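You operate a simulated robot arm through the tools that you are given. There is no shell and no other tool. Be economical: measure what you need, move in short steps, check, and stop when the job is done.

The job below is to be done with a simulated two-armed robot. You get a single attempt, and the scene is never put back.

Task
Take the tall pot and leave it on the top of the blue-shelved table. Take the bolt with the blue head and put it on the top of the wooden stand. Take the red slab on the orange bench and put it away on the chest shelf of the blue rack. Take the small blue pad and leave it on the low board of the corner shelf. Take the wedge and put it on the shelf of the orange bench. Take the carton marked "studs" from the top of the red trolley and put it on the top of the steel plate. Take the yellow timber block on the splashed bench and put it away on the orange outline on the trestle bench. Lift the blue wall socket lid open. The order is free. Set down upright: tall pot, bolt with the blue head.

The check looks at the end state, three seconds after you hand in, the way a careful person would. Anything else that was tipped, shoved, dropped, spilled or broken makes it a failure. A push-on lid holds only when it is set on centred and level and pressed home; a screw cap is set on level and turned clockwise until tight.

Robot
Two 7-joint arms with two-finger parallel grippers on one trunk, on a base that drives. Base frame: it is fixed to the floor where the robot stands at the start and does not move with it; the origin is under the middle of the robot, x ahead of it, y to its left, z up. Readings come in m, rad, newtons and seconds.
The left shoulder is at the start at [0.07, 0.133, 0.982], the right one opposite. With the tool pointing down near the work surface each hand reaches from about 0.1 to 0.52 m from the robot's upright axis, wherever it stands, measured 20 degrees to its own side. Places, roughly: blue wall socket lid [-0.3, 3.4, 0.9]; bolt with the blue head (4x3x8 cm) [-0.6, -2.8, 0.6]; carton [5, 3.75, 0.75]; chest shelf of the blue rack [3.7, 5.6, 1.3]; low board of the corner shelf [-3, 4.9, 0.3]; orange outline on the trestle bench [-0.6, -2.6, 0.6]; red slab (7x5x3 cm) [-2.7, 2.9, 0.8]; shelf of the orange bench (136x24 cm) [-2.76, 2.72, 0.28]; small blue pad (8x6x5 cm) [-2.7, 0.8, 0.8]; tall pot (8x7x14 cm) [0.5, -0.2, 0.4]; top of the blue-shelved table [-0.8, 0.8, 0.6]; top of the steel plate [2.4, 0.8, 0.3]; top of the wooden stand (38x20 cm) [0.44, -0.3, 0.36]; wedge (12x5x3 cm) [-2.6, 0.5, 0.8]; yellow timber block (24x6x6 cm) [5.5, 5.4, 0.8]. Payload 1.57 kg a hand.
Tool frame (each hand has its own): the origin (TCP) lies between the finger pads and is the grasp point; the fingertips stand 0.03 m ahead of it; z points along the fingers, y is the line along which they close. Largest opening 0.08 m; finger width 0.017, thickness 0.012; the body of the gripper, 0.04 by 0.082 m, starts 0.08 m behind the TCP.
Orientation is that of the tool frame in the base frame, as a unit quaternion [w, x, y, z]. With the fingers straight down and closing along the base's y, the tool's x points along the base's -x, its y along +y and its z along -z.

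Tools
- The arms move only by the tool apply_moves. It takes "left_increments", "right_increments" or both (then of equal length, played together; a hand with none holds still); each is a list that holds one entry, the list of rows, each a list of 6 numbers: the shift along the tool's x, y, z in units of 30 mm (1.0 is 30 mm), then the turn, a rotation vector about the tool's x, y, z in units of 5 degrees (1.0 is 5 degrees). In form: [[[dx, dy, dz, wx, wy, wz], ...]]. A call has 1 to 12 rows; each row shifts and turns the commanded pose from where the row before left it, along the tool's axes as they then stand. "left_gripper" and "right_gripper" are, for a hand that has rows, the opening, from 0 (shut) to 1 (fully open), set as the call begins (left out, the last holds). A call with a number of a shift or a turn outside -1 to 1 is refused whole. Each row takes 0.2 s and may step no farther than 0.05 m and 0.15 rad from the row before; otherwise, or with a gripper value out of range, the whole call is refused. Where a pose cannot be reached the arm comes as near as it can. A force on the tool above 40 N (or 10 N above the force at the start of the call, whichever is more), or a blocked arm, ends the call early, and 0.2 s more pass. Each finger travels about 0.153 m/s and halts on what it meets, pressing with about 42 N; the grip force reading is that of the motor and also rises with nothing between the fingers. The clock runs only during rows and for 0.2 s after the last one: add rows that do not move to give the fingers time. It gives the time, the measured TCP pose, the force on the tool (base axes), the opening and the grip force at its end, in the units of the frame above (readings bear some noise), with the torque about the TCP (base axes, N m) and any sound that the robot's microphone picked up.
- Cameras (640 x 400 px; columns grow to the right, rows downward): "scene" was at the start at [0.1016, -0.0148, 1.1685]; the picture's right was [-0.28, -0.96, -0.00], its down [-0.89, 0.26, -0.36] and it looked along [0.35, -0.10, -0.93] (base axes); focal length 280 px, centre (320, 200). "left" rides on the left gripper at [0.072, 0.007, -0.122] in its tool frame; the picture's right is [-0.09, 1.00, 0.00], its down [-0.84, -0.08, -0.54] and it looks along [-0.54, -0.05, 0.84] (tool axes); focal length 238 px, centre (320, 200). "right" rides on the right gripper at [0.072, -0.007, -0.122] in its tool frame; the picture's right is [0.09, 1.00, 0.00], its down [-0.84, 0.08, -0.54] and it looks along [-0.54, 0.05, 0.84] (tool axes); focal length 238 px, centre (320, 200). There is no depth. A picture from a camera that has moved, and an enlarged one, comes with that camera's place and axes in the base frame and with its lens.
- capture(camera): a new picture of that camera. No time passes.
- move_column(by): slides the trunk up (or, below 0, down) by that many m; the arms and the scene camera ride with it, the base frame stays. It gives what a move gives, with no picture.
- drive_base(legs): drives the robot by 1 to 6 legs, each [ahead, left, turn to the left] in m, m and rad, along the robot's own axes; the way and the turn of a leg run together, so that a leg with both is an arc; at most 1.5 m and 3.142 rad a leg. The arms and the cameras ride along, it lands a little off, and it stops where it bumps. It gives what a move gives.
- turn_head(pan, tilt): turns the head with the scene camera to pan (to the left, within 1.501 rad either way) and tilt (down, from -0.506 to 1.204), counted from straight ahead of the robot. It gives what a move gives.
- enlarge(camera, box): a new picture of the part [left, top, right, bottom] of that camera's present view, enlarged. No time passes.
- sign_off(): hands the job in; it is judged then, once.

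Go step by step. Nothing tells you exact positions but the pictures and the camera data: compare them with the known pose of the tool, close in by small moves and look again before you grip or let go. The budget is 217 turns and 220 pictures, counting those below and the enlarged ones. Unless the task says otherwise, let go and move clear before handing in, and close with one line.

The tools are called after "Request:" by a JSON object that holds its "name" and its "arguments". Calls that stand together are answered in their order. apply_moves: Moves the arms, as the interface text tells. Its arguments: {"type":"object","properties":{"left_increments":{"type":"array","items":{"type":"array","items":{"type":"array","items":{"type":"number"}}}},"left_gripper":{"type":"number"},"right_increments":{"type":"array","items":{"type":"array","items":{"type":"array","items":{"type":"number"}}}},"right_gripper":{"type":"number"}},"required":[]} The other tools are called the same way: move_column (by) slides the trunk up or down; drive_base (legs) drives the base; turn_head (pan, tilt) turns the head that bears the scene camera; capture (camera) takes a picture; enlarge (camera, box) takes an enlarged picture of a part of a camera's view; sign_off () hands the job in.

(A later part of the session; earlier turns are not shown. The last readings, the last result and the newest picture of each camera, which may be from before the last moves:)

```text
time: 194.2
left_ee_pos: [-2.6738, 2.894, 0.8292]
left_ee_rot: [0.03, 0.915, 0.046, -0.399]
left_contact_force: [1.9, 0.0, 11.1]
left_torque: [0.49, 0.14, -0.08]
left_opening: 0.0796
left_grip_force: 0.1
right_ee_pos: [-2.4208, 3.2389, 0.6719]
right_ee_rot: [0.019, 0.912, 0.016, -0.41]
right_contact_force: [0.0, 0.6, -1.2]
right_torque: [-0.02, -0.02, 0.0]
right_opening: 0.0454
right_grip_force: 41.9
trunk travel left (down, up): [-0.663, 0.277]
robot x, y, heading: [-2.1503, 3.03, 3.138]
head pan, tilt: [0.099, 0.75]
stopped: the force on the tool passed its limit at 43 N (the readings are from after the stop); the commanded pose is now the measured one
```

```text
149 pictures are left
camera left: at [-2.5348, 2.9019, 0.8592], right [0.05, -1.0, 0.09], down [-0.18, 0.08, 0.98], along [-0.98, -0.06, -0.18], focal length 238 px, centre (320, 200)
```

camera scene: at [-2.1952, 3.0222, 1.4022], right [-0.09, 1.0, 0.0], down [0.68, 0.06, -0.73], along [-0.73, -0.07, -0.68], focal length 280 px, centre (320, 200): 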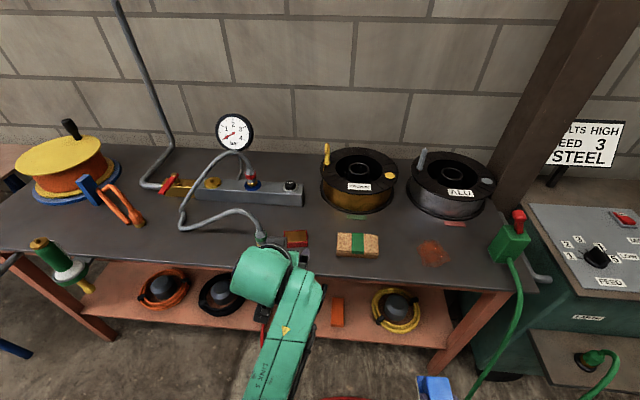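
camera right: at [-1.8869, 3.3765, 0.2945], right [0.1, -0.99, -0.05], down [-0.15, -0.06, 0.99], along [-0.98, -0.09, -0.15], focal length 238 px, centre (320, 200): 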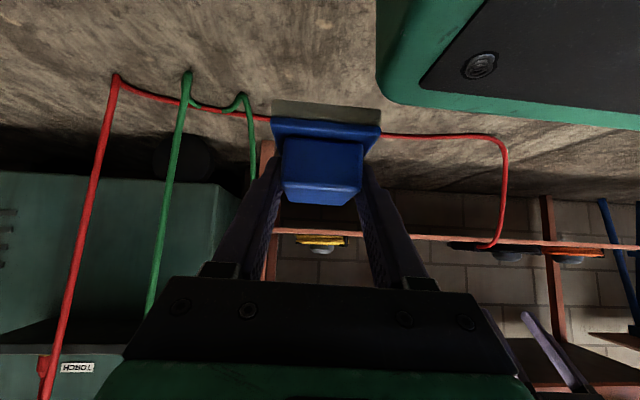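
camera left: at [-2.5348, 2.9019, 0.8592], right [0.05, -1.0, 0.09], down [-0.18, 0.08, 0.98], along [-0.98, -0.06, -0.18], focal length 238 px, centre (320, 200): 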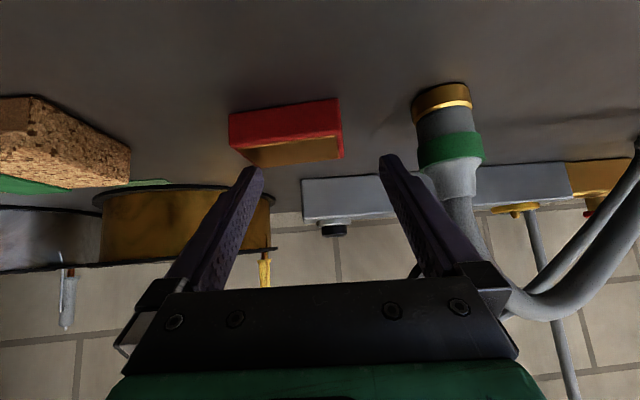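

A finger met the slab's top; the hand drifted to y 2.894. I raise, re-center in y by +14 mm, and recheck.

Request:
{"name": "move_column", "arguments": {"by": 0.03}}

Request:
{"name": "apply_moves", "arguments": {"left_increments": [[[0, -0.45, 0, 0, 0, 0], [0, 0, 0, 0, 0, 0], [0, 0, 0, 0, 0, 0]]]}}

Request:
{"name": "capture", "arguments": {"camera": "left"}}

```text
time: 195.0
left_ee_pos: [-2.6739, 2.8927, 0.8558]
left_ee_rot: [0.03, 0.917, 0.046, -0.395]
left_contact_force: [-0.2, -0.5, -0.1]
left_torque: [-0.05, -0.02, 0.03]
left_opening: 0.0802
left_grip_force: 0.0
right_ee_pos: [-2.421, 3.2392, 0.701]
right_ee_rot: [0.019, 0.913, 0.015, -0.408]
right_contact_force: [0.0, -0.3, -0.2]
right_torque: [-0.01, -0.01, -0.01]
right_opening: 0.0451
right_grip_force: 41.4
trunk travel left (down, up): [-0.693, 0.247]
robot x, y, heading: [-2.1498, 3.0312, 3.134]
head pan, tilt: [0.099, 0.75]
```

```text
time: 195.8
left_ee_pos: [-2.6755, 2.8982, 0.8541]
left_ee_rot: [0.043, 0.916, 0.04, -0.397]
left_contact_force: [-1.2, 0.0, -0.7]
left_torque: [0.0, 0.03, 0.01]
left_opening: 0.0801
left_grip_force: 0.1
right_ee_pos: [-2.4206, 3.2388, 0.702]
right_ee_rot: [0.021, 0.912, 0.018, -0.409]
right_contact_force: [-0.1, 0.8, -0.7]
right_torque: [0.01, 0.01, -0.02]
right_opening: 0.045
right_grip_force: 42.0
trunk travel left (down, up): [-0.693, 0.247]
robot x, y, heading: [-2.1514, 3.0293, 3.133]
head pan, tilt: [0.099, 0.75]
```

```text
148 pictures are left
camera left: at [-2.5378, 2.9085, 0.8855], right [0.05, -0.99, 0.11], down [-0.19, 0.1, 0.98], along [-0.98, -0.07, -0.18], focal length 238 px, centre (320, 200)
```

left: 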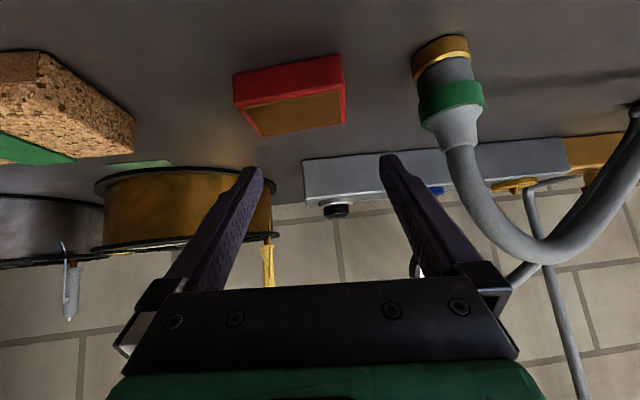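

The arm is at its lateral limit, so I use the base: shift 12 mm right, 30 mm forward, with the arm retracted the same 30 mm.

Request:
{"name": "apply_moves", "arguments": {"left_increments": [[[0.35, 0, -0.35, 0, 0, 0], [0.35, 0, -0.35, 0, 0, 0], [0, 0, 0, 0, 0, 0]]]}}

Request:
{"name": "drive_base", "arguments": {"legs": [[0.03, -0.01, 0]]}}

Request:
{"name": "capture", "arguments": {"camera": "left"}}

```text
time: 196.6
left_ee_pos: [-2.6498, 2.8968, 0.8572]
left_ee_rot: [0.05, 0.914, 0.039, -0.401]
left_contact_force: [0.0, 0.1, -0.5]
left_torque: [0.01, -0.02, 0.0]
left_opening: 0.08
left_grip_force: 0.1
right_ee_pos: [-2.4222, 3.2386, 0.7015]
right_ee_rot: [0.019, 0.912, 0.016, -0.409]
right_contact_force: [0.0, 0.1, -0.5]
right_torque: [-0.02, -0.03, 0.0]
right_opening: 0.0451
right_grip_force: 42.1
trunk travel left (down, up): [-0.693, 0.247]
robot x, y, heading: [-2.1478, 3.0263, 3.133]
head pan, tilt: [0.099, 0.75]
```

```text
time: 197.4
left_ee_pos: [-2.6786, 2.909, 0.8564]
left_ee_rot: [0.05, 0.914, 0.039, -0.4]
left_contact_force: [-0.9, 0.8, -0.9]
left_torque: [0.06, 0.03, -0.03]
left_opening: 0.0801
left_grip_force: 0.0
right_ee_pos: [-2.4524, 3.2477, 0.7021]
right_ee_rot: [0.02, 0.912, 0.016, -0.409]
right_contact_force: [0.1, 0.3, -0.4]
right_torque: [0.0, -0.03, 0.0]
right_opening: 0.0453
right_grip_force: 42.2
trunk travel left (down, up): [-0.693, 0.247]
robot x, y, heading: [-2.181, 3.0397, 3.137]
head pan, tilt: [0.099, 0.75]
```

```text
147 pictures are left
camera left: at [-2.5392, 2.9183, 0.885], right [0.05, -0.99, 0.13], down [-0.18, 0.12, 0.98], along [-0.98, -0.07, -0.17], focal length 238 px, centre (320, 200)
```

left: 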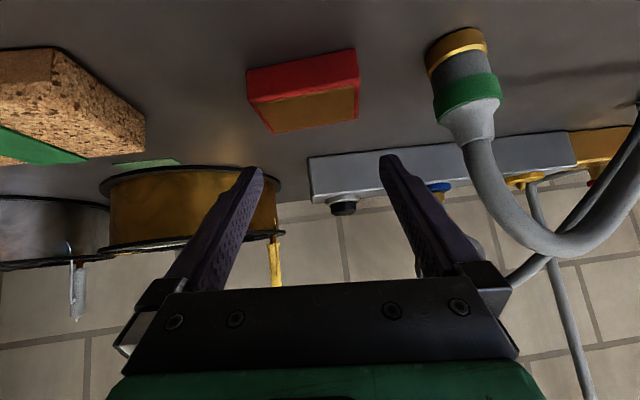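

Nearly centred. I correct the small roll, then check the pose before lowering.

Request:
{"name": "apply_moves", "arguments": {"left_increments": [[[0, 0, 0, 0.33, 0, -0.7], [0, 0, 0, 0, 0, 0], [0, 0, 0, 0, 0, 0]]]}}

Request:
{"name": "move_column", "arguments": {"by": -0.012}}

Request:
{"name": "capture", "arguments": {"camera": "left"}}

```text
time: 198.2
left_ee_pos: [-2.6775, 2.9034, 0.8553]
left_ee_rot: [0.032, 0.913, 0.056, -0.403]
left_contact_force: [-0.7, -0.2, -0.2]
left_torque: [-0.02, 0.03, 0.03]
left_opening: 0.0801
left_grip_force: 0.1
right_ee_pos: [-2.4527, 3.2482, 0.7011]
right_ee_rot: [0.019, 0.912, 0.016, -0.409]
right_contact_force: [-0.3, 0.0, -0.3]
right_torque: [0.04, 0.04, 0.0]
right_opening: 0.0451
right_grip_force: 42.1
trunk travel left (down, up): [-0.693, 0.247]
robot x, y, heading: [-2.1836, 3.0428, 3.135]
head pan, tilt: [0.099, 0.75]
```

```text
time: 198.8
left_ee_pos: [-2.6789, 2.9027, 0.8413]
left_ee_rot: [0.034, 0.913, 0.057, -0.402]
left_contact_force: [-0.5, -0.8, 0.5]
left_torque: [-0.01, 0.02, 0.04]
left_opening: 0.0798
left_grip_force: 0.1
right_ee_pos: [-2.4515, 3.2476, 0.6901]
right_ee_rot: [0.02, 0.912, 0.016, -0.409]
right_contact_force: [-0.1, -0.5, -1.3]
right_torque: [-0.02, -0.03, -0.01]
right_opening: 0.0452
right_grip_force: 42.5
trunk travel left (down, up): [-0.681, 0.259]
robot x, y, heading: [-2.1853, 3.038, 3.136]
head pan, tilt: [0.099, 0.75]
```

```text
146 pictures are left
camera left: at [-2.5402, 2.9148, 0.8708], right [0.07, -0.99, 0.08], down [-0.17, 0.07, 0.98], along [-0.98, -0.08, -0.17], focal length 238 px, centre (320, 200)
```

left: 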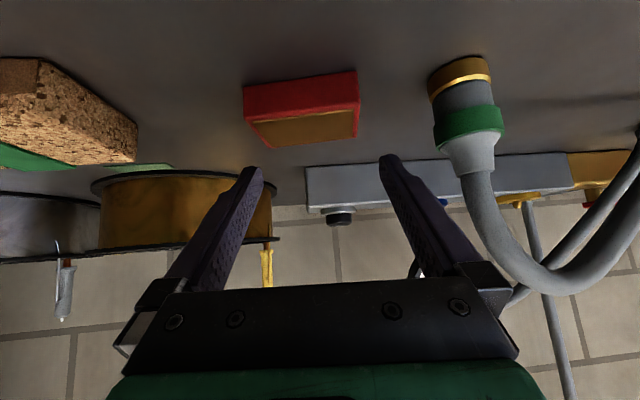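

Orientation is good now; it needs about +10 mm in y. I shift with the base and check again.

Request:
{"name": "drive_base", "arguments": {"legs": [[0, -0.01, 0]]}}

Request:
{"name": "capture", "arguments": {"camera": "left"}}

```text
time: 199.6
left_ee_pos: [-2.6771, 2.9111, 0.8404]
left_ee_rot: [0.032, 0.913, 0.056, -0.402]
left_contact_force: [-1.2, 0.2, 0.1]
left_torque: [0.0, 0.0, -0.01]
left_opening: 0.0801
left_grip_force: 0.0
right_ee_pos: [-2.451, 3.2567, 0.69]
right_ee_rot: [0.018, 0.912, 0.017, -0.409]
right_contact_force: [0.0, -0.1, -0.9]
right_torque: [-0.02, 0.0, 0.02]
right_opening: 0.0452
right_grip_force: 41.6
trunk travel left (down, up): [-0.681, 0.259]
robot x, y, heading: [-2.1814, 3.0489, 3.135]
head pan, tilt: [0.099, 0.75]
```

```text
145 pictures are left
camera left: at [-2.54, 2.924, 0.8703], right [0.07, -0.99, 0.08], down [-0.18, 0.07, 0.98], along [-0.98, -0.08, -0.17], focal length 238 px, centre (320, 200)
```

left: 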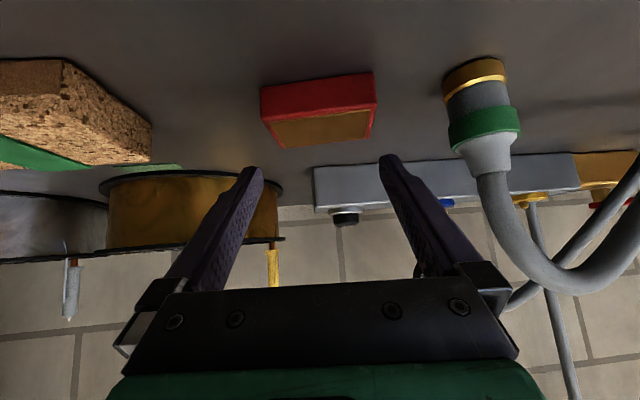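

Centred. I lower with the trunk.

Request:
{"name": "move_column", "arguments": {"by": -0.03}}

Request:
{"name": "capture", "arguments": {"camera": "left"}}

```text
time: 200.3
left_ee_pos: [-2.6779, 2.9131, 0.8108]
left_ee_rot: [0.034, 0.913, 0.055, -0.402]
left_contact_force: [0.2, -0.2, 0.0]
left_torque: [0.0, 0.06, -0.01]
left_opening: 0.0801
left_grip_force: 0.0
right_ee_pos: [-2.4513, 3.2581, 0.6598]
right_ee_rot: [0.019, 0.912, 0.016, -0.409]
right_contact_force: [-0.4, -0.2, -0.6]
right_torque: [-0.01, -0.01, 0.01]
right_opening: 0.0453
right_grip_force: 41.6
trunk travel left (down, up): [-0.651, 0.289]
robot x, y, heading: [-2.1781, 3.0499, 3.132]
head pan, tilt: [0.099, 0.75]
```

```text
144 pictures are left
camera left: at [-2.5398, 2.9243, 0.8403], right [0.07, -0.99, 0.09], down [-0.17, 0.07, 0.98], along [-0.98, -0.08, -0.17], focal length 238 px, centre (320, 200)
```

left: 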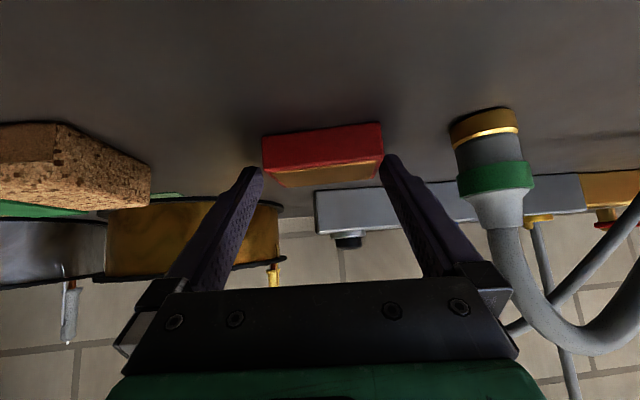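

The slab is between the fingers. A little lower, then close and lift.

Request:
{"name": "move_column", "arguments": {"by": -0.012}}

Request:
{"name": "apply_moves", "arguments": {"left_increments": [[[0, 0, 0, 0, 0, 0], [0, 0, 0, 0, 0, 0], [0, 0, 0, 0, 0, 0]]], "left_gripper": 0}}

Request:
{"name": "move_column", "arguments": {"by": 0.12}}

Request:
{"name": "capture", "arguments": {"camera": "left"}}

```text
time: 200.9
left_ee_pos: [-2.6771, 2.9129, 0.8071]
left_ee_rot: [0.033, 0.909, 0.057, -0.411]
left_contact_force: [-9.5, -1.9, 34.4]
left_torque: [1.32, 1.01, 0.34]
left_opening: 0.0788
left_grip_force: 0.0
right_ee_pos: [-2.449, 3.2597, 0.6491]
right_ee_rot: [0.021, 0.912, 0.017, -0.41]
right_contact_force: [-0.9, -0.1, -0.5]
right_torque: [0.0, -0.01, 0.02]
right_opening: 0.0448
right_grip_force: 41.7
trunk travel left (down, up): [-0.639, 0.301]
robot x, y, heading: [-2.1838, 3.0511, 3.133]
head pan, tilt: [0.099, 0.75]
```

```text
time: 201.7
left_ee_pos: [-2.6761, 2.917, 0.8066]
left_ee_rot: [0.033, 0.91, 0.054, -0.411]
left_contact_force: [-5.4, 17.7, 34.7]
left_torque: [1.72, 0.95, -0.2]
left_opening: 0.0656
left_grip_force: 42.2
right_ee_pos: [-2.4482, 3.2613, 0.6481]
right_ee_rot: [0.02, 0.912, 0.014, -0.41]
right_contact_force: [-0.1, 0.4, -0.4]
right_torque: [-0.01, 0.02, 0.01]
right_opening: 0.045
right_grip_force: 41.6
trunk travel left (down, up): [-0.639, 0.301]
robot x, y, heading: [-2.1799, 3.0439, 3.136]
head pan, tilt: [0.099, 0.75]
```

```text
time: 203.2
left_ee_pos: [-2.677, 2.9127, 0.9183]
left_ee_rot: [0.033, 0.914, 0.054, -0.401]
left_contact_force: [-0.1, 0.5, -3.9]
left_torque: [0.04, -0.02, 0.01]
left_opening: 0.0658
left_grip_force: 42.3
right_ee_pos: [-2.4513, 3.2584, 0.7659]
right_ee_rot: [0.019, 0.912, 0.016, -0.408]
right_contact_force: [-0.1, -1.1, -0.6]
right_torque: [0.0, -0.03, -0.03]
right_opening: 0.0451
right_grip_force: 42.4
trunk travel left (down, up): [-0.759, 0.181]
robot x, y, heading: [-2.1786, 3.0495, 3.135]
head pan, tilt: [0.099, 0.75]
```

```text
143 pictures are left
camera left: at [-2.5402, 2.9243, 0.9475], right [0.07, -0.99, 0.09], down [-0.18, 0.07, 0.98], along [-0.98, -0.08, -0.17], focal length 238 px, centre (320, 200)
```

left: 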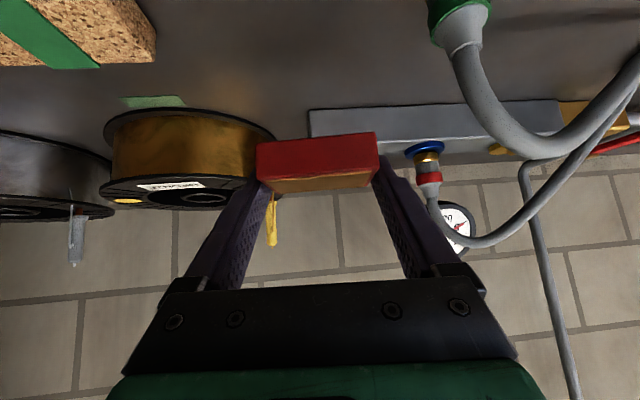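

Slab held. I back out and drive north to look at the corner shelf for the pad.

Request:
{"name": "drive_base", "arguments": {"legs": [[-0.45, 0, 0], [0, -1.2, 0]]}}

Request:
{"name": "turn_head", "arguments": {"pan": -0.3, "tilt": 0.4}}

Request:
{"name": "capture", "arguments": {"camera": "scene"}}

```text
time: 211.6
left_ee_pos: [-2.2162, 4.1146, 0.9191]
left_ee_rot: [0.032, 0.914, 0.052, -0.402]
left_contact_force: [1.2, 0.1, -3.7]
left_torque: [0.02, -0.04, -0.02]
left_opening: 0.0655
left_grip_force: 41.9
right_ee_pos: [-1.9877, 4.4588, 0.7676]
right_ee_rot: [0.018, 0.913, 0.013, -0.408]
right_contact_force: [0.5, -0.3, -1.2]
right_torque: [-0.01, 0.0, -0.02]
right_opening: 0.0451
right_grip_force: 41.6
trunk travel left (down, up): [-0.759, 0.181]
robot x, y, heading: [-1.72, 4.2485, 3.131]
head pan, tilt: [0.099, 0.75]
```

```text
time: 212.5
left_ee_pos: [-2.2158, 4.114, 0.9184]
left_ee_rot: [0.033, 0.914, 0.053, -0.401]
left_contact_force: [0.8, 0.5, -2.7]
left_torque: [-0.05, 0.01, -0.01]
left_opening: 0.0656
left_grip_force: 41.8
right_ee_pos: [-1.9867, 4.4582, 0.7672]
right_ee_rot: [0.018, 0.912, 0.013, -0.409]
right_contact_force: [0.6, 0.7, -1.4]
right_torque: [0.01, 0.0, 0.01]
right_opening: 0.0452
right_grip_force: 42.0
trunk travel left (down, up): [-0.759, 0.181]
robot x, y, heading: [-1.7176, 4.2503, 3.126]
head pan, tilt: [-0.3, 0.4]
```

```text
142 pictures are left
camera scene: at [-1.8598, 4.2774, 1.4341], right [0.31, 0.95, 0.0], down [0.37, -0.12, -0.92], along [-0.88, 0.28, -0.39], focal length 280 px, centre (320, 200)
```

scene: 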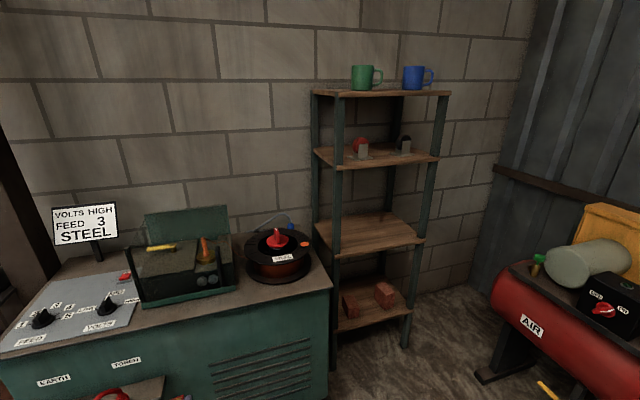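

The low board (z≈0.3, front edge x≈-2.80, y 4.68–5.09) has free room at the front centre, [-2.86, 4.89]. I extend the right hand, retract the left, turn slightly and stage in front with the trunk lowered.

Request:
{"name": "apply_moves", "arguments": {"left_increments": [[[0.62, 0, -0.67, 0, 0, 0], [0.62, 0, -0.67, 0, 0, 0], [0.62, 0, -0.67, 0, 0, 0], [0.62, 0, -0.67, 0, 0, 0], [0.62, 0, -0.67, 0, 0, 0], [0.62, 0, -0.67, 0, 0, 0], [0.62, 0, -0.67, 0, 0, 0], [0.62, 0, -0.67, 0, 0, 0]]], "right_increments": [[[-0.64, 0.25, 0.71, 0, 0, 0], [-0.64, 0.25, 0.71, 0, 0, 0], [-0.64, 0.25, 0.71, 0, 0, 0], [-0.64, 0.25, 0.71, 0, 0, 0], [-0.64, 0.25, 0.71, 0, 0, 0], [-0.64, 0.25, 0.71, 0, 0, 0], [-0.64, 0.25, 0.71, 0, 0, 0], [-0.64, 0.25, 0.71, 0, 0, 0]]]}}

Request:
{"name": "drive_base", "arguments": {"legs": [[0, 0, 0.2], [0.09, -0.68, 0]]}}

Request:
{"name": "move_column", "arguments": {"by": -0.37}}

Request:
{"name": "turn_head", "arguments": {"pan": 0.0, "tilt": 0.45}}

Request:
{"name": "capture", "arguments": {"camera": "scene"}}

Request:
{"name": "capture", "arguments": {"camera": "right"}}

```text
time: 214.4
left_ee_pos: [-2.0552, 4.1324, 0.9305]
left_ee_rot: [0.065, 0.879, 0.048, -0.47]
left_contact_force: [0.6, 0.2, -4.4]
left_torque: [0.01, -0.03, -0.02]
left_opening: 0.0658
left_grip_force: 42.0
right_ee_pos: [-2.2161, 4.3887, 0.7695]
right_ee_rot: [0.017, 0.913, 0.013, -0.408]
right_contact_force: [-0.1, -0.4, -1.1]
right_torque: [0.04, -0.03, 0.01]
right_opening: 0.0451
right_grip_force: 42.0
trunk travel left (down, up): [-0.759, 0.181]
robot x, y, heading: [-1.7159, 4.2476, 3.132]
head pan, tilt: [-0.3, 0.4]
stopped in row 8 (left hand): the arm was blocked; the commanded pose is now the measured one
```

```text
time: 218.9
left_ee_pos: [-2.2381, 4.7272, 0.9317]
left_ee_rot: [0.115, 0.87, 0.133, -0.461]
left_contact_force: [0.3, -0.7, -3.6]
left_torque: [0.03, -0.01, -0.04]
left_opening: 0.0656
left_grip_force: 42.3
right_ee_pos: [-2.4467, 4.9484, 0.7711]
right_ee_rot: [0.058, 0.907, 0.103, -0.405]
right_contact_force: [-0.2, -0.4, -0.5]
right_torque: [0.05, -0.03, -0.02]
right_opening: 0.0452
right_grip_force: 41.9
trunk travel left (down, up): [-0.759, 0.181]
robot x, y, heading: [-1.933, 4.9058, -2.962]
head pan, tilt: [-0.3, 0.4]
```

```text
time: 222.5
left_ee_pos: [-2.2383, 4.7274, 0.5616]
left_ee_rot: [0.115, 0.87, 0.132, -0.461]
left_contact_force: [0.4, -0.4, -4.9]
left_torque: [-0.01, 0.02, -0.01]
left_opening: 0.0655
left_grip_force: 42.3
right_ee_pos: [-2.4465, 4.9474, 0.4004]
right_ee_rot: [0.058, 0.906, 0.103, -0.406]
right_contact_force: [0.2, 0.4, -0.4]
right_torque: [-0.03, -0.05, -0.02]
right_opening: 0.0451
right_grip_force: 42.0
trunk travel left (down, up): [-0.389, 0.551]
robot x, y, heading: [-1.9335, 4.905, -2.957]
head pan, tilt: [-0.3, 0.4]
```

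```text
time: 223.3
left_ee_pos: [-2.2375, 4.726, 0.5606]
left_ee_rot: [0.116, 0.869, 0.133, -0.462]
left_contact_force: [0.8, 0.2, -3.9]
left_torque: [0.03, -0.03, 0.01]
left_opening: 0.0657
left_grip_force: 42.4
right_ee_pos: [-2.4461, 4.9487, 0.4015]
right_ee_rot: [0.058, 0.907, 0.103, -0.405]
right_contact_force: [-0.4, 0.1, -0.4]
right_torque: [0.01, -0.01, -0.02]
right_opening: 0.0452
right_grip_force: 42.2
trunk travel left (down, up): [-0.389, 0.551]
robot x, y, heading: [-1.9336, 4.9085, -2.959]
head pan, tilt: [0.0, 0.45]
```

```text
141 pictures are left
camera scene: at [-2.075, 4.8813, 1.0595], right [-0.18, 0.98, 0.0], down [0.43, 0.08, -0.9], along [-0.89, -0.16, -0.44], focal length 280 px, centre (320, 200)
```

scene: 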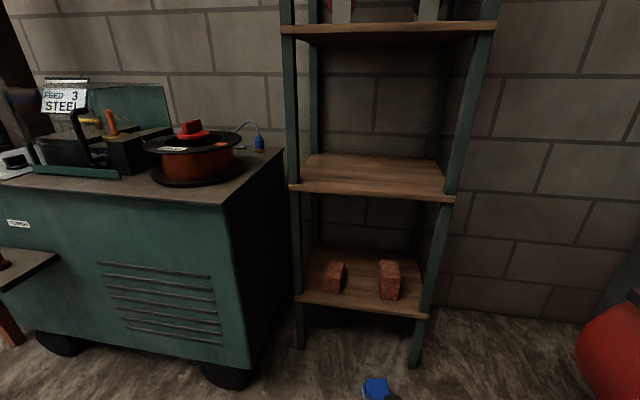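

```text
140 pictures are left
camera right: at [-2.3135, 4.9881, 0.4282], right [0.29, -0.95, -0.05], down [-0.13, -0.09, 0.99], along [-0.95, -0.28, -0.15], focal length 238 px, centre (320, 200)
```

right: 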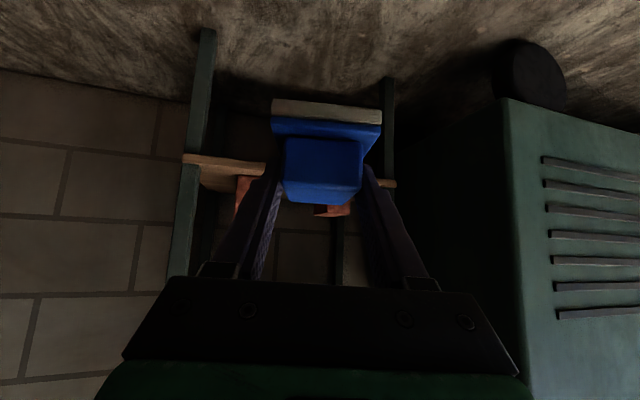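

The gap between the two bricks (y 4.83–4.955) at the board's front fits the pad at [-2.845, 4.893]. I drive in 0.40 m with a 2 cm shift.

Request:
{"name": "drive_base", "arguments": {"legs": [[0.25, -0.018, 0], [0.145, 0, 0]]}}

Request:
{"name": "capture", "arguments": {"camera": "right"}}

Request:
{"name": "turn_head", "arguments": {"pan": 0.0, "tilt": 0.7}}

Request:
{"name": "capture", "arguments": {"camera": "scene"}}

```text
time: 226.1
left_ee_pos: [-2.6296, 4.6718, 0.5619]
left_ee_rot: [0.116, 0.87, 0.132, -0.461]
left_contact_force: [-0.6, -0.5, -4.0]
left_torque: [0.0, -0.01, 0.0]
left_opening: 0.0657
left_grip_force: 41.9
right_ee_pos: [-2.8392, 4.8943, 0.4006]
right_ee_rot: [0.058, 0.907, 0.103, -0.405]
right_contact_force: [-0.6, 1.5, -1.7]
right_torque: [0.01, -0.01, -0.01]
right_opening: 0.0453
right_grip_force: 41.7
trunk travel left (down, up): [-0.389, 0.551]
robot x, y, heading: [-2.3267, 4.8546, -2.956]
head pan, tilt: [0.0, 0.45]
```

```text
139 pictures are left
camera right: at [-2.7056, 4.9337, 0.428], right [0.29, -0.96, -0.05], down [-0.14, -0.09, 0.99], along [-0.95, -0.28, -0.16], focal length 238 px, centre (320, 200)
```

right: 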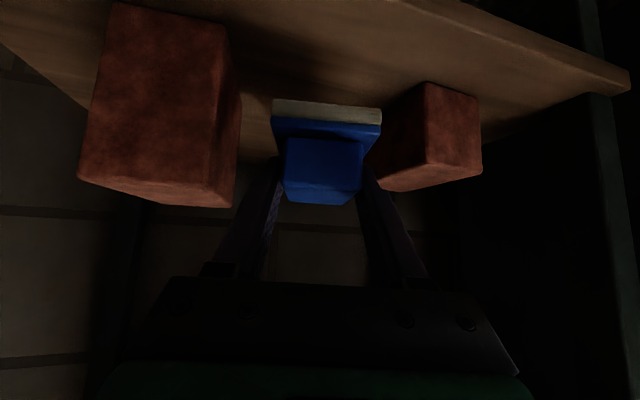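

```text
time: 226.9
left_ee_pos: [-2.6311, 4.671, 0.5604]
left_ee_rot: [0.116, 0.87, 0.132, -0.461]
left_contact_force: [0.3, 0.3, -4.0]
left_torque: [0.0, -0.01, -0.03]
left_opening: 0.0655
left_grip_force: 43.0
right_ee_pos: [-2.8388, 4.8939, 0.3999]
right_ee_rot: [0.058, 0.907, 0.103, -0.405]
right_contact_force: [0.0, -0.9, -1.0]
right_torque: [0.02, -0.01, 0.04]
right_opening: 0.045
right_grip_force: 42.0
trunk travel left (down, up): [-0.389, 0.551]
robot x, y, heading: [-2.325, 4.8523, -2.956]
head pan, tilt: [0.0, 0.7]
```

```text
138 pictures are left
camera scene: at [-2.4601, 4.828, 1.0374], right [-0.18, 0.98, 0.0], down [0.63, 0.12, -0.77], along [-0.75, -0.14, -0.64], focal length 280 px, centre (320, 200)
```

scene: 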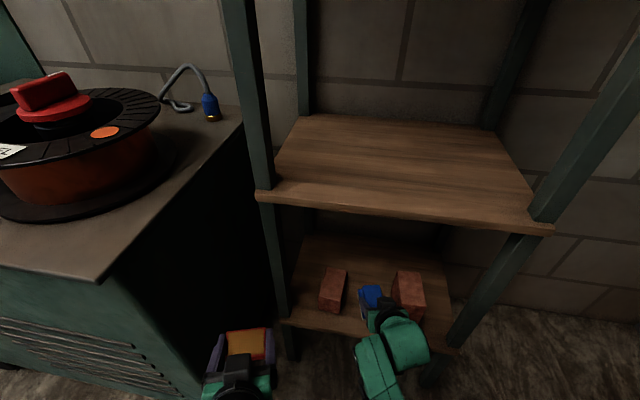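

Pad is between the bricks with clearance. I lower 5 cm with the trunk, then small steps to touch down.

Request:
{"name": "move_column", "arguments": {"by": -0.05}}

Request:
{"name": "apply_moves", "arguments": {"right_increments": [[[0.1, 0, 0.09, 0, 0, 0], [0.1, 0, 0.09, 0, 0, 0], [0, 0, 0, 0, 0, 0]]]}}

Request:
{"name": "capture", "arguments": {"camera": "right"}}

```text
time: 227.8
left_ee_pos: [-2.6301, 4.6712, 0.5112]
left_ee_rot: [0.117, 0.869, 0.133, -0.461]
left_contact_force: [0.4, 0.1, -4.3]
left_torque: [0.01, 0.0, -0.04]
left_opening: 0.0657
left_grip_force: 42.2
right_ee_pos: [-2.8385, 4.8948, 0.3516]
right_ee_rot: [0.058, 0.907, 0.103, -0.405]
right_contact_force: [0.0, 0.9, -0.5]
right_torque: [-0.02, 0.0, -0.01]
right_opening: 0.0451
right_grip_force: 41.8
trunk travel left (down, up): [-0.339, 0.601]
robot x, y, heading: [-2.3237, 4.8539, -2.951]
head pan, tilt: [0.0, 0.7]
```

```text
time: 228.6
left_ee_pos: [-2.629, 4.6715, 0.5109]
left_ee_rot: [0.116, 0.869, 0.133, -0.462]
left_contact_force: [-0.6, 0.6, -3.8]
left_torque: [-0.01, -0.01, -0.02]
left_opening: 0.0656
left_grip_force: 42.2
right_ee_pos: [-2.8389, 4.8936, 0.345]
right_ee_rot: [0.057, 0.905, 0.103, -0.408]
right_contact_force: [-0.4, 0.2, 11.9]
right_torque: [0.43, -0.17, 0.02]
right_opening: 0.0452
right_grip_force: 41.9
trunk travel left (down, up): [-0.339, 0.601]
robot x, y, heading: [-2.3229, 4.8505, -2.957]
head pan, tilt: [0.0, 0.7]
```

```text
137 pictures are left
camera right: at [-2.7053, 4.9335, 0.3719], right [0.29, -0.96, -0.05], down [-0.13, -0.09, 0.99], along [-0.95, -0.28, -0.15], focal length 238 px, centre (320, 200)
```

right: 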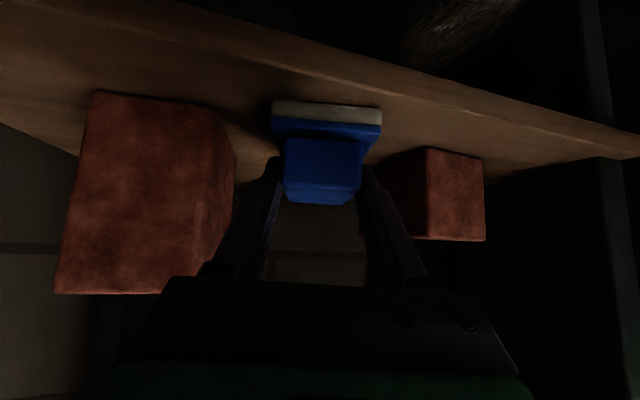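

Pad is down (12 N), between the bricks on the board. I open modestly and back straight out along the tool axis, then drive back.

Request:
{"name": "apply_moves", "arguments": {"right_increments": [[[0, 0, 0, 0, 0, 0], [0, 0, 0, 0, 0, 0], [0, 0, 0, 0, 0, 0]]], "right_gripper": 0.7}}

Request:
{"name": "apply_moves", "arguments": {"right_increments": [[[0, 0, -0.5, 0, 0, 0], [0, 0, -0.8, 0, 0, 0], [0, 0, -0.8, 0, 0, 0], [0, 0, -0.8, 0, 0, 0]]]}}

Request:
{"name": "drive_base", "arguments": {"legs": [[-0.4, 0, 0]]}}

Request:
{"name": "capture", "arguments": {"camera": "scene"}}

Request:
{"name": "capture", "arguments": {"camera": "left"}}

```text
time: 229.4
left_ee_pos: [-2.6288, 4.6721, 0.5114]
left_ee_rot: [0.116, 0.87, 0.134, -0.461]
left_contact_force: [0.4, 0.0, -4.4]
left_torque: [0.03, 0.01, -0.02]
left_opening: 0.0656
left_grip_force: 41.8
right_ee_pos: [-2.8377, 4.893, 0.3426]
right_ee_rot: [0.058, 0.907, 0.103, -0.404]
right_contact_force: [0.8, -2.1, 4.4]
right_torque: [0.08, 0.06, 0.05]
right_opening: 0.0543
right_grip_force: 0.0
trunk travel left (down, up): [-0.339, 0.601]
robot x, y, heading: [-2.3263, 4.8505, -2.961]
head pan, tilt: [0.0, 0.7]
```

```text
time: 230.4
left_ee_pos: [-2.6301, 4.6704, 0.511]
left_ee_rot: [0.116, 0.87, 0.132, -0.461]
left_contact_force: [0.3, 0.9, -4.8]
left_torque: [0.02, -0.06, -0.02]
left_opening: 0.0654
left_grip_force: 42.4
right_ee_pos: [-2.7764, 4.9108, 0.401]
right_ee_rot: [0.058, 0.906, 0.103, -0.405]
right_contact_force: [0.6, -0.5, -0.2]
right_torque: [-0.01, -0.02, 0.04]
right_opening: 0.0558
right_grip_force: 0.0
trunk travel left (down, up): [-0.339, 0.601]
robot x, y, heading: [-2.3265, 4.854, -2.958]
head pan, tilt: [0.0, 0.7]
```

```text
time: 232.9
left_ee_pos: [-2.2344, 4.7447, 0.5112]
left_ee_rot: [0.116, 0.869, 0.132, -0.462]
left_contact_force: [-0.4, -0.8, -3.9]
left_torque: [0.01, -0.02, -0.02]
left_opening: 0.0655
left_grip_force: 42.4
right_ee_pos: [-2.3809, 4.9837, 0.4002]
right_ee_rot: [0.058, 0.907, 0.103, -0.405]
right_contact_force: [0.3, 0.0, -0.3]
right_torque: [-0.02, -0.01, 0.03]
right_opening: 0.0559
right_grip_force: 0.3
trunk travel left (down, up): [-0.339, 0.601]
robot x, y, heading: [-1.9279, 4.9263, -2.958]
head pan, tilt: [0.0, 0.7]
```

```text
136 pictures are left
camera scene: at [-2.0648, 4.9011, 0.9873], right [-0.18, 0.98, 0.0], down [0.63, 0.12, -0.76], along [-0.75, -0.14, -0.64], focal length 280 px, centre (320, 200)
```

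scene: 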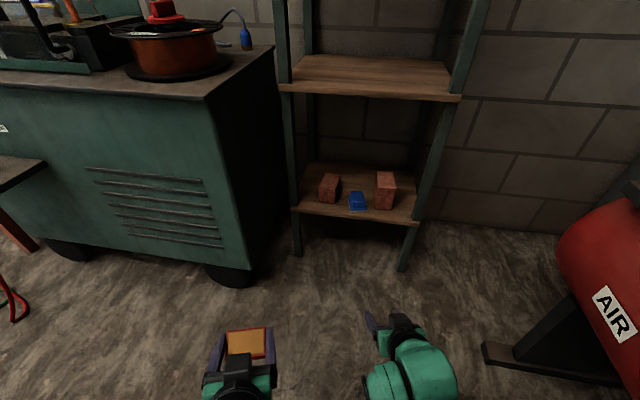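

```text
135 pictures are left
camera left: at [-2.0999, 4.7866, 0.5184], right [0.29, -0.95, 0.16], down [-0.06, 0.14, 0.99], along [-0.96, -0.29, -0.01], focal length 238 px, centre (320, 200)
```

left: 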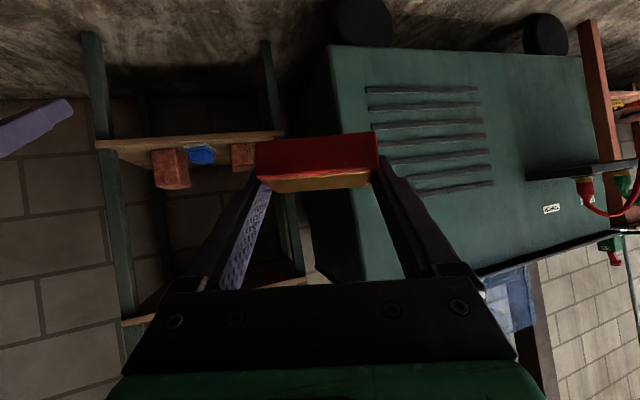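

The pad sits on the low board. Next the blue socket lid near [-0.3, 3.4, 0.9]; I drive over there facing the panel.

Request:
{"name": "move_column", "arguments": {"by": 0.35}}

Request:
{"name": "drive_base", "arguments": {"legs": [[0, 1.5, 0], [0, 0.75, 0], [0, 0, -1.754], [0, -0.6, 0]]}}

Request:
{"name": "turn_head", "arguments": {"pan": -0.4, "tilt": 0.3}}

Request:
{"name": "capture", "arguments": {"camera": "scene"}}

```text
time: 236.3
left_ee_pos: [-2.2353, 4.7453, 0.8603]
left_ee_rot: [0.117, 0.87, 0.134, -0.46]
left_contact_force: [-0.1, -0.3, -4.0]
left_torque: [0.01, -0.04, 0.02]
left_opening: 0.0653
left_grip_force: 41.7
right_ee_pos: [-2.3825, 4.9834, 0.7499]
right_ee_rot: [0.058, 0.907, 0.103, -0.405]
right_contact_force: [-0.2, -0.4, -0.4]
right_torque: [-0.03, 0.0, 0.03]
right_opening: 0.0561
right_grip_force: 0.0
trunk travel left (down, up): [-0.689, 0.251]
robot x, y, heading: [-1.9316, 4.9252, -2.957]
head pan, tilt: [0.0, 0.7]
```

```text
time: 254.6
left_ee_pos: [-1.0567, 3.0378, 0.8614]
left_ee_rot: [-0.287, 0.648, -0.595, -0.38]
left_contact_force: [0.9, -0.1, -3.9]
left_torque: [-0.05, -0.01, -0.02]
left_opening: 0.0655
left_grip_force: 42.2
right_ee_pos: [-0.7893, 3.1306, 0.7508]
right_ee_rot: [-0.279, 0.648, -0.643, -0.298]
right_contact_force: [0.9, 0.7, 0.5]
right_torque: [-0.01, 0.02, -0.02]
right_opening: 0.056
right_grip_force: 0.0
trunk travel left (down, up): [-0.689, 0.251]
robot x, y, heading: [-0.9455, 2.7028, 1.533]
head pan, tilt: [0.0, 0.7]
```

```text
time: 255.5
left_ee_pos: [-1.0561, 3.0394, 0.8609]
left_ee_rot: [-0.287, 0.648, -0.595, -0.379]
left_contact_force: [-0.1, 0.7, -4.8]
left_torque: [-0.02, -0.01, 0.02]
left_opening: 0.0655
left_grip_force: 41.4
right_ee_pos: [-0.79, 3.1301, 0.7513]
right_ee_rot: [-0.279, 0.648, -0.643, -0.299]
right_contact_force: [-0.9, -0.4, 0.0]
right_torque: [-0.02, 0.02, -0.04]
right_opening: 0.0561
right_grip_force: 0.0
trunk travel left (down, up): [-0.689, 0.251]
robot x, y, heading: [-0.9488, 2.7065, 1.539]
head pan, tilt: [-0.4, 0.3]
```

```text
134 pictures are left
camera scene: at [-0.9077, 2.8383, 1.3734], right [0.91, -0.42, 0.0], down [-0.12, -0.27, -0.95], along [0.4, 0.87, -0.3], focal length 280 px, centre (320, 200)
```

scene: 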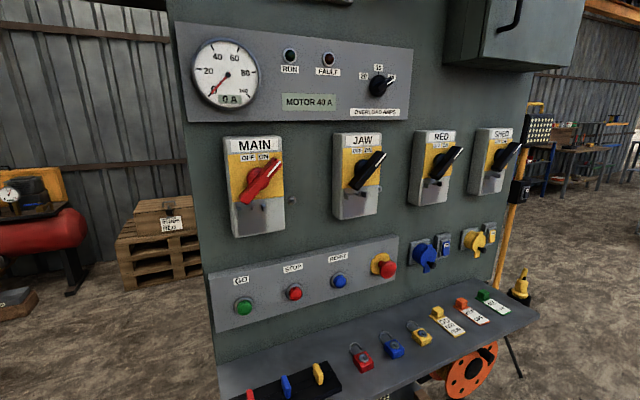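

I see the blue socket with its hinged lid near [-0.30, 3.40, 0.95]. Let me enlarge it and move closer.

Request:
{"name": "enlarge", "arguments": {"camera": "scene", "box": [380, 210, 520, 300]}}

Request:
{"name": "drive_base", "arguments": {"legs": [[0, -0.55, 0.03]]}}

Request:
{"name": "turn_head", "arguments": {"pan": -0.1, "tilt": 0.55}}

Request:
{"name": "capture", "arguments": {"camera": "scene"}}

```text
4.44 times, centred on (450, 255) of scene
camera zoom: at [-0.9077, 2.8383, 1.3734], right [0.91, -0.42, 0.0], down [-0.12, -0.27, -0.95], along [0.4, 0.87, -0.3], focal length 1244 px, centre (-258, -44)
```

zoom: 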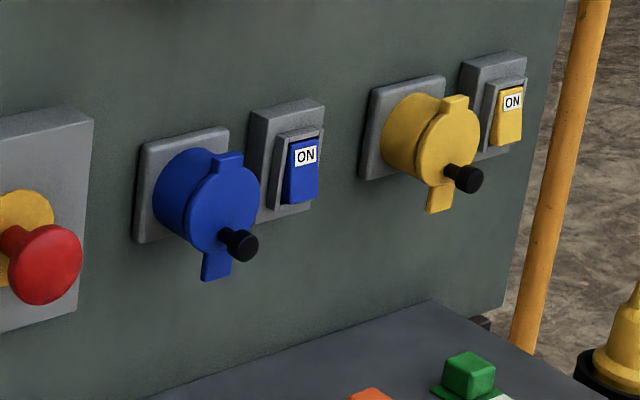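

```text
time: 258.7
left_ee_pos: [-0.5117, 3.0239, 0.8617]
left_ee_rot: [-0.282, 0.657, -0.585, -0.383]
left_contact_force: [0.0, 0.1, -3.6]
left_torque: [-0.05, -0.01, 0.0]
left_opening: 0.0655
left_grip_force: 42.3
right_ee_pos: [-0.2508, 3.1254, 0.7507]
right_ee_rot: [-0.275, 0.658, -0.632, -0.303]
right_contact_force: [-0.5, 1.0, 0.2]
right_torque: [0.0, 0.02, -0.01]
right_opening: 0.0562
right_grip_force: 0.0
trunk travel left (down, up): [-0.689, 0.251]
robot x, y, heading: [-0.3967, 2.6929, 1.569]
head pan, tilt: [-0.4, 0.3]
```

```text
time: 259.5
left_ee_pos: [-0.5123, 3.0244, 0.8598]
left_ee_rot: [-0.28, 0.658, -0.585, -0.383]
left_contact_force: [0.9, 0.2, -4.5]
left_torque: [-0.01, 0.02, 0.01]
left_opening: 0.0657
left_grip_force: 42.1
right_ee_pos: [-0.2521, 3.1247, 0.7494]
right_ee_rot: [-0.275, 0.658, -0.633, -0.303]
right_contact_force: [0.8, -0.3, 1.1]
right_torque: [-0.01, -0.03, -0.01]
right_opening: 0.0559
right_grip_force: 0.0
trunk travel left (down, up): [-0.689, 0.251]
robot x, y, heading: [-0.3918, 2.6904, 1.565]
head pan, tilt: [-0.099, 0.55]
```

```text
132 pictures are left
camera scene: at [-0.3853, 2.8321, 1.3505], right [0.99, -0.1, 0.0], down [-0.05, -0.52, -0.85], along [0.09, 0.85, -0.52], focal length 280 px, centre (320, 200)
```

scene: 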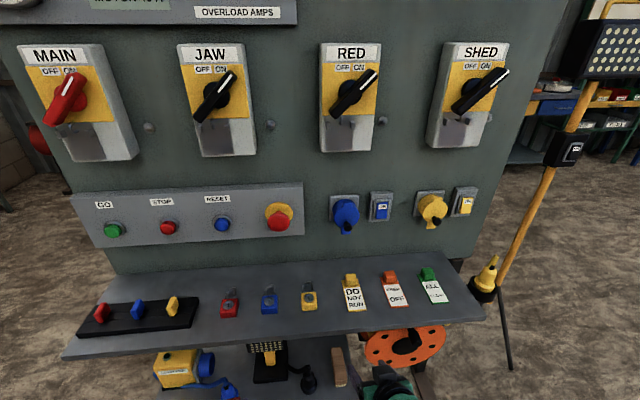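

The lid has a black knob at ≈[-0.256, 3.40, 0.915] with the hinge at its top (≈z 0.97). I'll pinch the knob sideways with the right hand and swing it up. First raise and approach.

Request:
{"name": "move_column", "arguments": {"by": 0.18}}

Request:
{"name": "drive_base", "arguments": {"legs": [[0.15, 0, 0]]}}

Request:
{"name": "capture", "arguments": {"camera": "right"}}

Request:
{"name": "enlarge", "arguments": {"camera": "scene", "box": [260, 160, 480, 320]}}

```text
time: 261.5
left_ee_pos: [-0.5129, 3.0252, 1.0416]
left_ee_rot: [-0.281, 0.657, -0.586, -0.383]
left_contact_force: [-0.6, 0.7, -3.1]
left_torque: [-0.03, -0.03, 0.02]
left_opening: 0.0656
left_grip_force: 41.9
right_ee_pos: [-0.251, 3.1244, 0.9312]
right_ee_rot: [-0.276, 0.657, -0.633, -0.303]
right_contact_force: [0.1, 0.0, 0.1]
right_torque: [0.02, -0.02, 0.0]
right_opening: 0.0561
right_grip_force: 0.0
trunk travel left (down, up): [-0.869, 0.071]
robot x, y, heading: [-0.3926, 2.6929, 1.57]
head pan, tilt: [-0.099, 0.55]
```

```text
time: 262.9
left_ee_pos: [-0.5141, 3.1731, 1.0419]
left_ee_rot: [-0.282, 0.657, -0.585, -0.384]
left_contact_force: [-0.1, 0.9, -4.4]
left_torque: [-0.03, 0.01, 0.0]
left_opening: 0.0655
left_grip_force: 42.7
right_ee_pos: [-0.2512, 3.2744, 0.9309]
right_ee_rot: [-0.276, 0.658, -0.631, -0.304]
right_contact_force: [0.3, 0.3, 0.7]
right_torque: [0.01, 0.01, -0.04]
right_opening: 0.056
right_grip_force: 0.1
trunk travel left (down, up): [-0.869, 0.071]
robot x, y, heading: [-0.3959, 2.8416, 1.569]
head pan, tilt: [-0.099, 0.55]
```

```text
131 pictures are left
camera right: at [-0.237, 3.1356, 0.9589], right [-0.99, -0.11, -0.05], down [-0.06, 0.15, 0.99], along [-0.1, 0.98, -0.15], focal length 238 px, centre (320, 200)
```

right: 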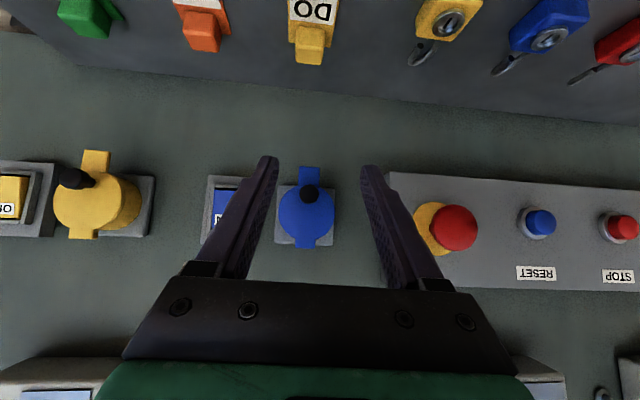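

```text
2.50 times, centred on (370, 240) of scene
camera zoom: at [-0.3851, 2.9794, 1.5308], right [0.99, -0.1, 0.0], down [-0.05, -0.52, -0.85], along [0.09, 0.85, -0.52], focal length 700 px, centre (195, 100)
```

zoom: 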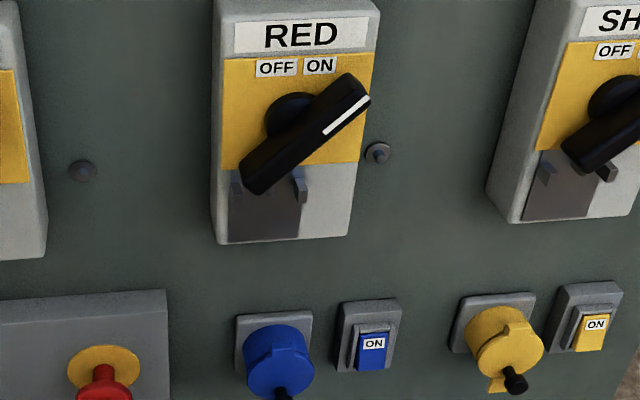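

Knob seen at x≈-0.250, z≈0.913. I advance three quarters of the way and check.

Request:
{"name": "apply_moves", "arguments": {"right_increments": [[[-0.54, -0.05, 0.78, 0, 0, 0], [-0.54, -0.05, 0.78, 0, 0, 0], [-0.54, -0.05, 0.78, 0, 0, 0], [0, 0, 0, 0, 0, 0]]]}}

Request:
{"name": "capture", "arguments": {"camera": "right"}}

Request:
{"name": "turn_head", "arguments": {"pan": -0.3, "tilt": 0.85}}

Request:
{"name": "enlarge", "arguments": {"camera": "scene", "box": [240, 60, 440, 220]}}

```text
time: 263.9
left_ee_pos: [-0.5125, 3.1737, 1.0398]
left_ee_rot: [-0.28, 0.658, -0.584, -0.384]
left_contact_force: [0.3, -0.2, -3.7]
left_torque: [-0.04, 0.01, 0.02]
left_opening: 0.0658
left_grip_force: 42.3
right_ee_pos: [-0.2512, 3.3614, 0.9222]
right_ee_rot: [-0.275, 0.658, -0.632, -0.304]
right_contact_force: [0.1, -1.1, 0.3]
right_torque: [-0.02, -0.02, 0.0]
right_opening: 0.0561
right_grip_force: 0.0
trunk travel left (down, up): [-0.869, 0.071]
robot x, y, heading: [-0.3925, 2.8427, 1.572]
head pan, tilt: [-0.099, 0.55]
```

```text
129 pictures are left
camera right: at [-0.2363, 3.223, 0.9503], right [-0.99, -0.11, -0.05], down [-0.06, 0.15, 0.99], along [-0.1, 0.98, -0.15], focal length 238 px, centre (320, 200)
```

right: 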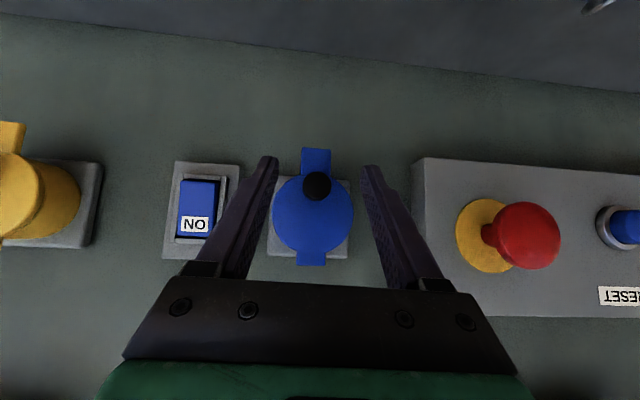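

```text
time: 264.6
left_ee_pos: [-0.5132, 3.1739, 1.0413]
left_ee_rot: [-0.28, 0.658, -0.584, -0.384]
left_contact_force: [-0.2, -0.7, -4.0]
left_torque: [-0.02, 0.01, 0.01]
left_opening: 0.0655
left_grip_force: 42.3
right_ee_pos: [-0.2514, 3.3597, 0.9224]
right_ee_rot: [-0.275, 0.658, -0.632, -0.303]
right_contact_force: [-1.2, -0.2, -0.8]
right_torque: [0.0, -0.04, 0.04]
right_opening: 0.0561
right_grip_force: 0.0
trunk travel left (down, up): [-0.869, 0.071]
robot x, y, heading: [-0.3888, 2.8402, 1.569]
head pan, tilt: [-0.3, 0.85]
```

```text
2.50 times, centred on (340, 140) of scene
camera zoom: at [-0.371, 2.9679, 1.5051], right [0.95, -0.3, 0.0], down [-0.22, -0.72, -0.66], along [0.2, 0.63, -0.75], focal length 700 px, centre (270, 350)
```

zoom: 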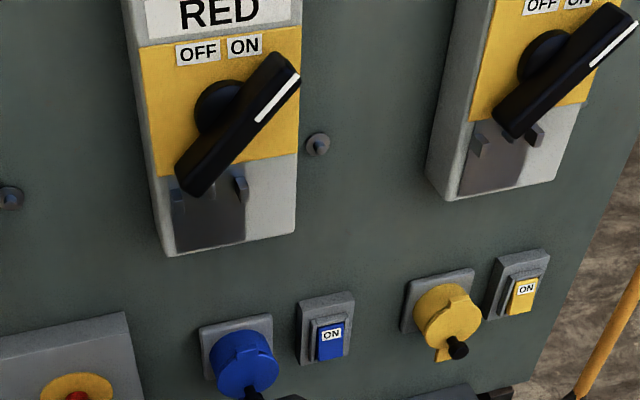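

Lid face is at y≈3.41, knob about 2 cm thick, centred. I make the last 2.5 cm, and close on the knob.

Request:
{"name": "apply_moves", "arguments": {"right_increments": [[[-0.22, 0, 0.37, 0, 0, 0], [-0.21, 0, 0.36, 0, 0, 0], [0, 0, 0, 0, 0, 0]]]}}

Request:
{"name": "apply_moves", "arguments": {"right_increments": [[[0, 0, 0, 0, 0, 0], [0, 0, 0, 0, 0, 0], [0, 0, 0, 0, 0, 0]]], "right_gripper": 0}}

Request:
{"name": "capture", "arguments": {"camera": "right"}}

```text
time: 265.4
left_ee_pos: [-0.5131, 3.1733, 1.0394]
left_ee_rot: [-0.281, 0.658, -0.584, -0.384]
left_contact_force: [0.3, 0.6, -3.8]
left_torque: [0.0, -0.03, -0.05]
left_opening: 0.0656
left_grip_force: 42.1
right_ee_pos: [-0.2521, 3.3844, 0.9163]
right_ee_rot: [-0.276, 0.657, -0.633, -0.303]
right_contact_force: [-0.4, 0.1, 0.4]
right_torque: [-0.04, 0.01, 0.01]
right_opening: 0.0558
right_grip_force: 0.1
trunk travel left (down, up): [-0.869, 0.071]
robot x, y, heading: [-0.3937, 2.8423, 1.573]
head pan, tilt: [-0.3, 0.85]
```

```text
time: 266.2
left_ee_pos: [-0.5117, 3.1744, 1.0401]
left_ee_rot: [-0.281, 0.657, -0.585, -0.384]
left_contact_force: [0.0, -0.6, -3.6]
left_torque: [-0.03, 0.0, -0.01]
left_opening: 0.0655
left_grip_force: 42.4
right_ee_pos: [-0.2505, 3.3839, 0.9161]
right_ee_rot: [-0.276, 0.657, -0.633, -0.303]
right_contact_force: [4.2, 1.2, 1.5]
right_torque: [0.01, -0.46, -0.47]
right_opening: 0.0187
right_grip_force: 32.8
trunk travel left (down, up): [-0.869, 0.071]
robot x, y, heading: [-0.395, 2.8409, 1.569]
head pan, tilt: [-0.3, 0.85]
```

```text
127 pictures are left
camera right: at [-0.2369, 3.2467, 0.9445], right [-0.99, -0.11, -0.05], down [-0.06, 0.15, 0.99], along [-0.1, 0.98, -0.15], focal length 238 px, centre (320, 200)
```

right: 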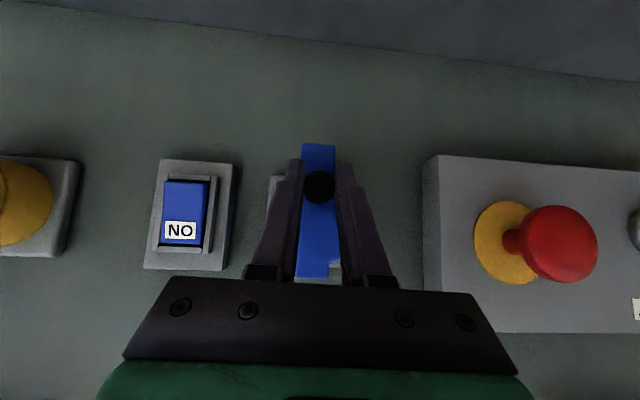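

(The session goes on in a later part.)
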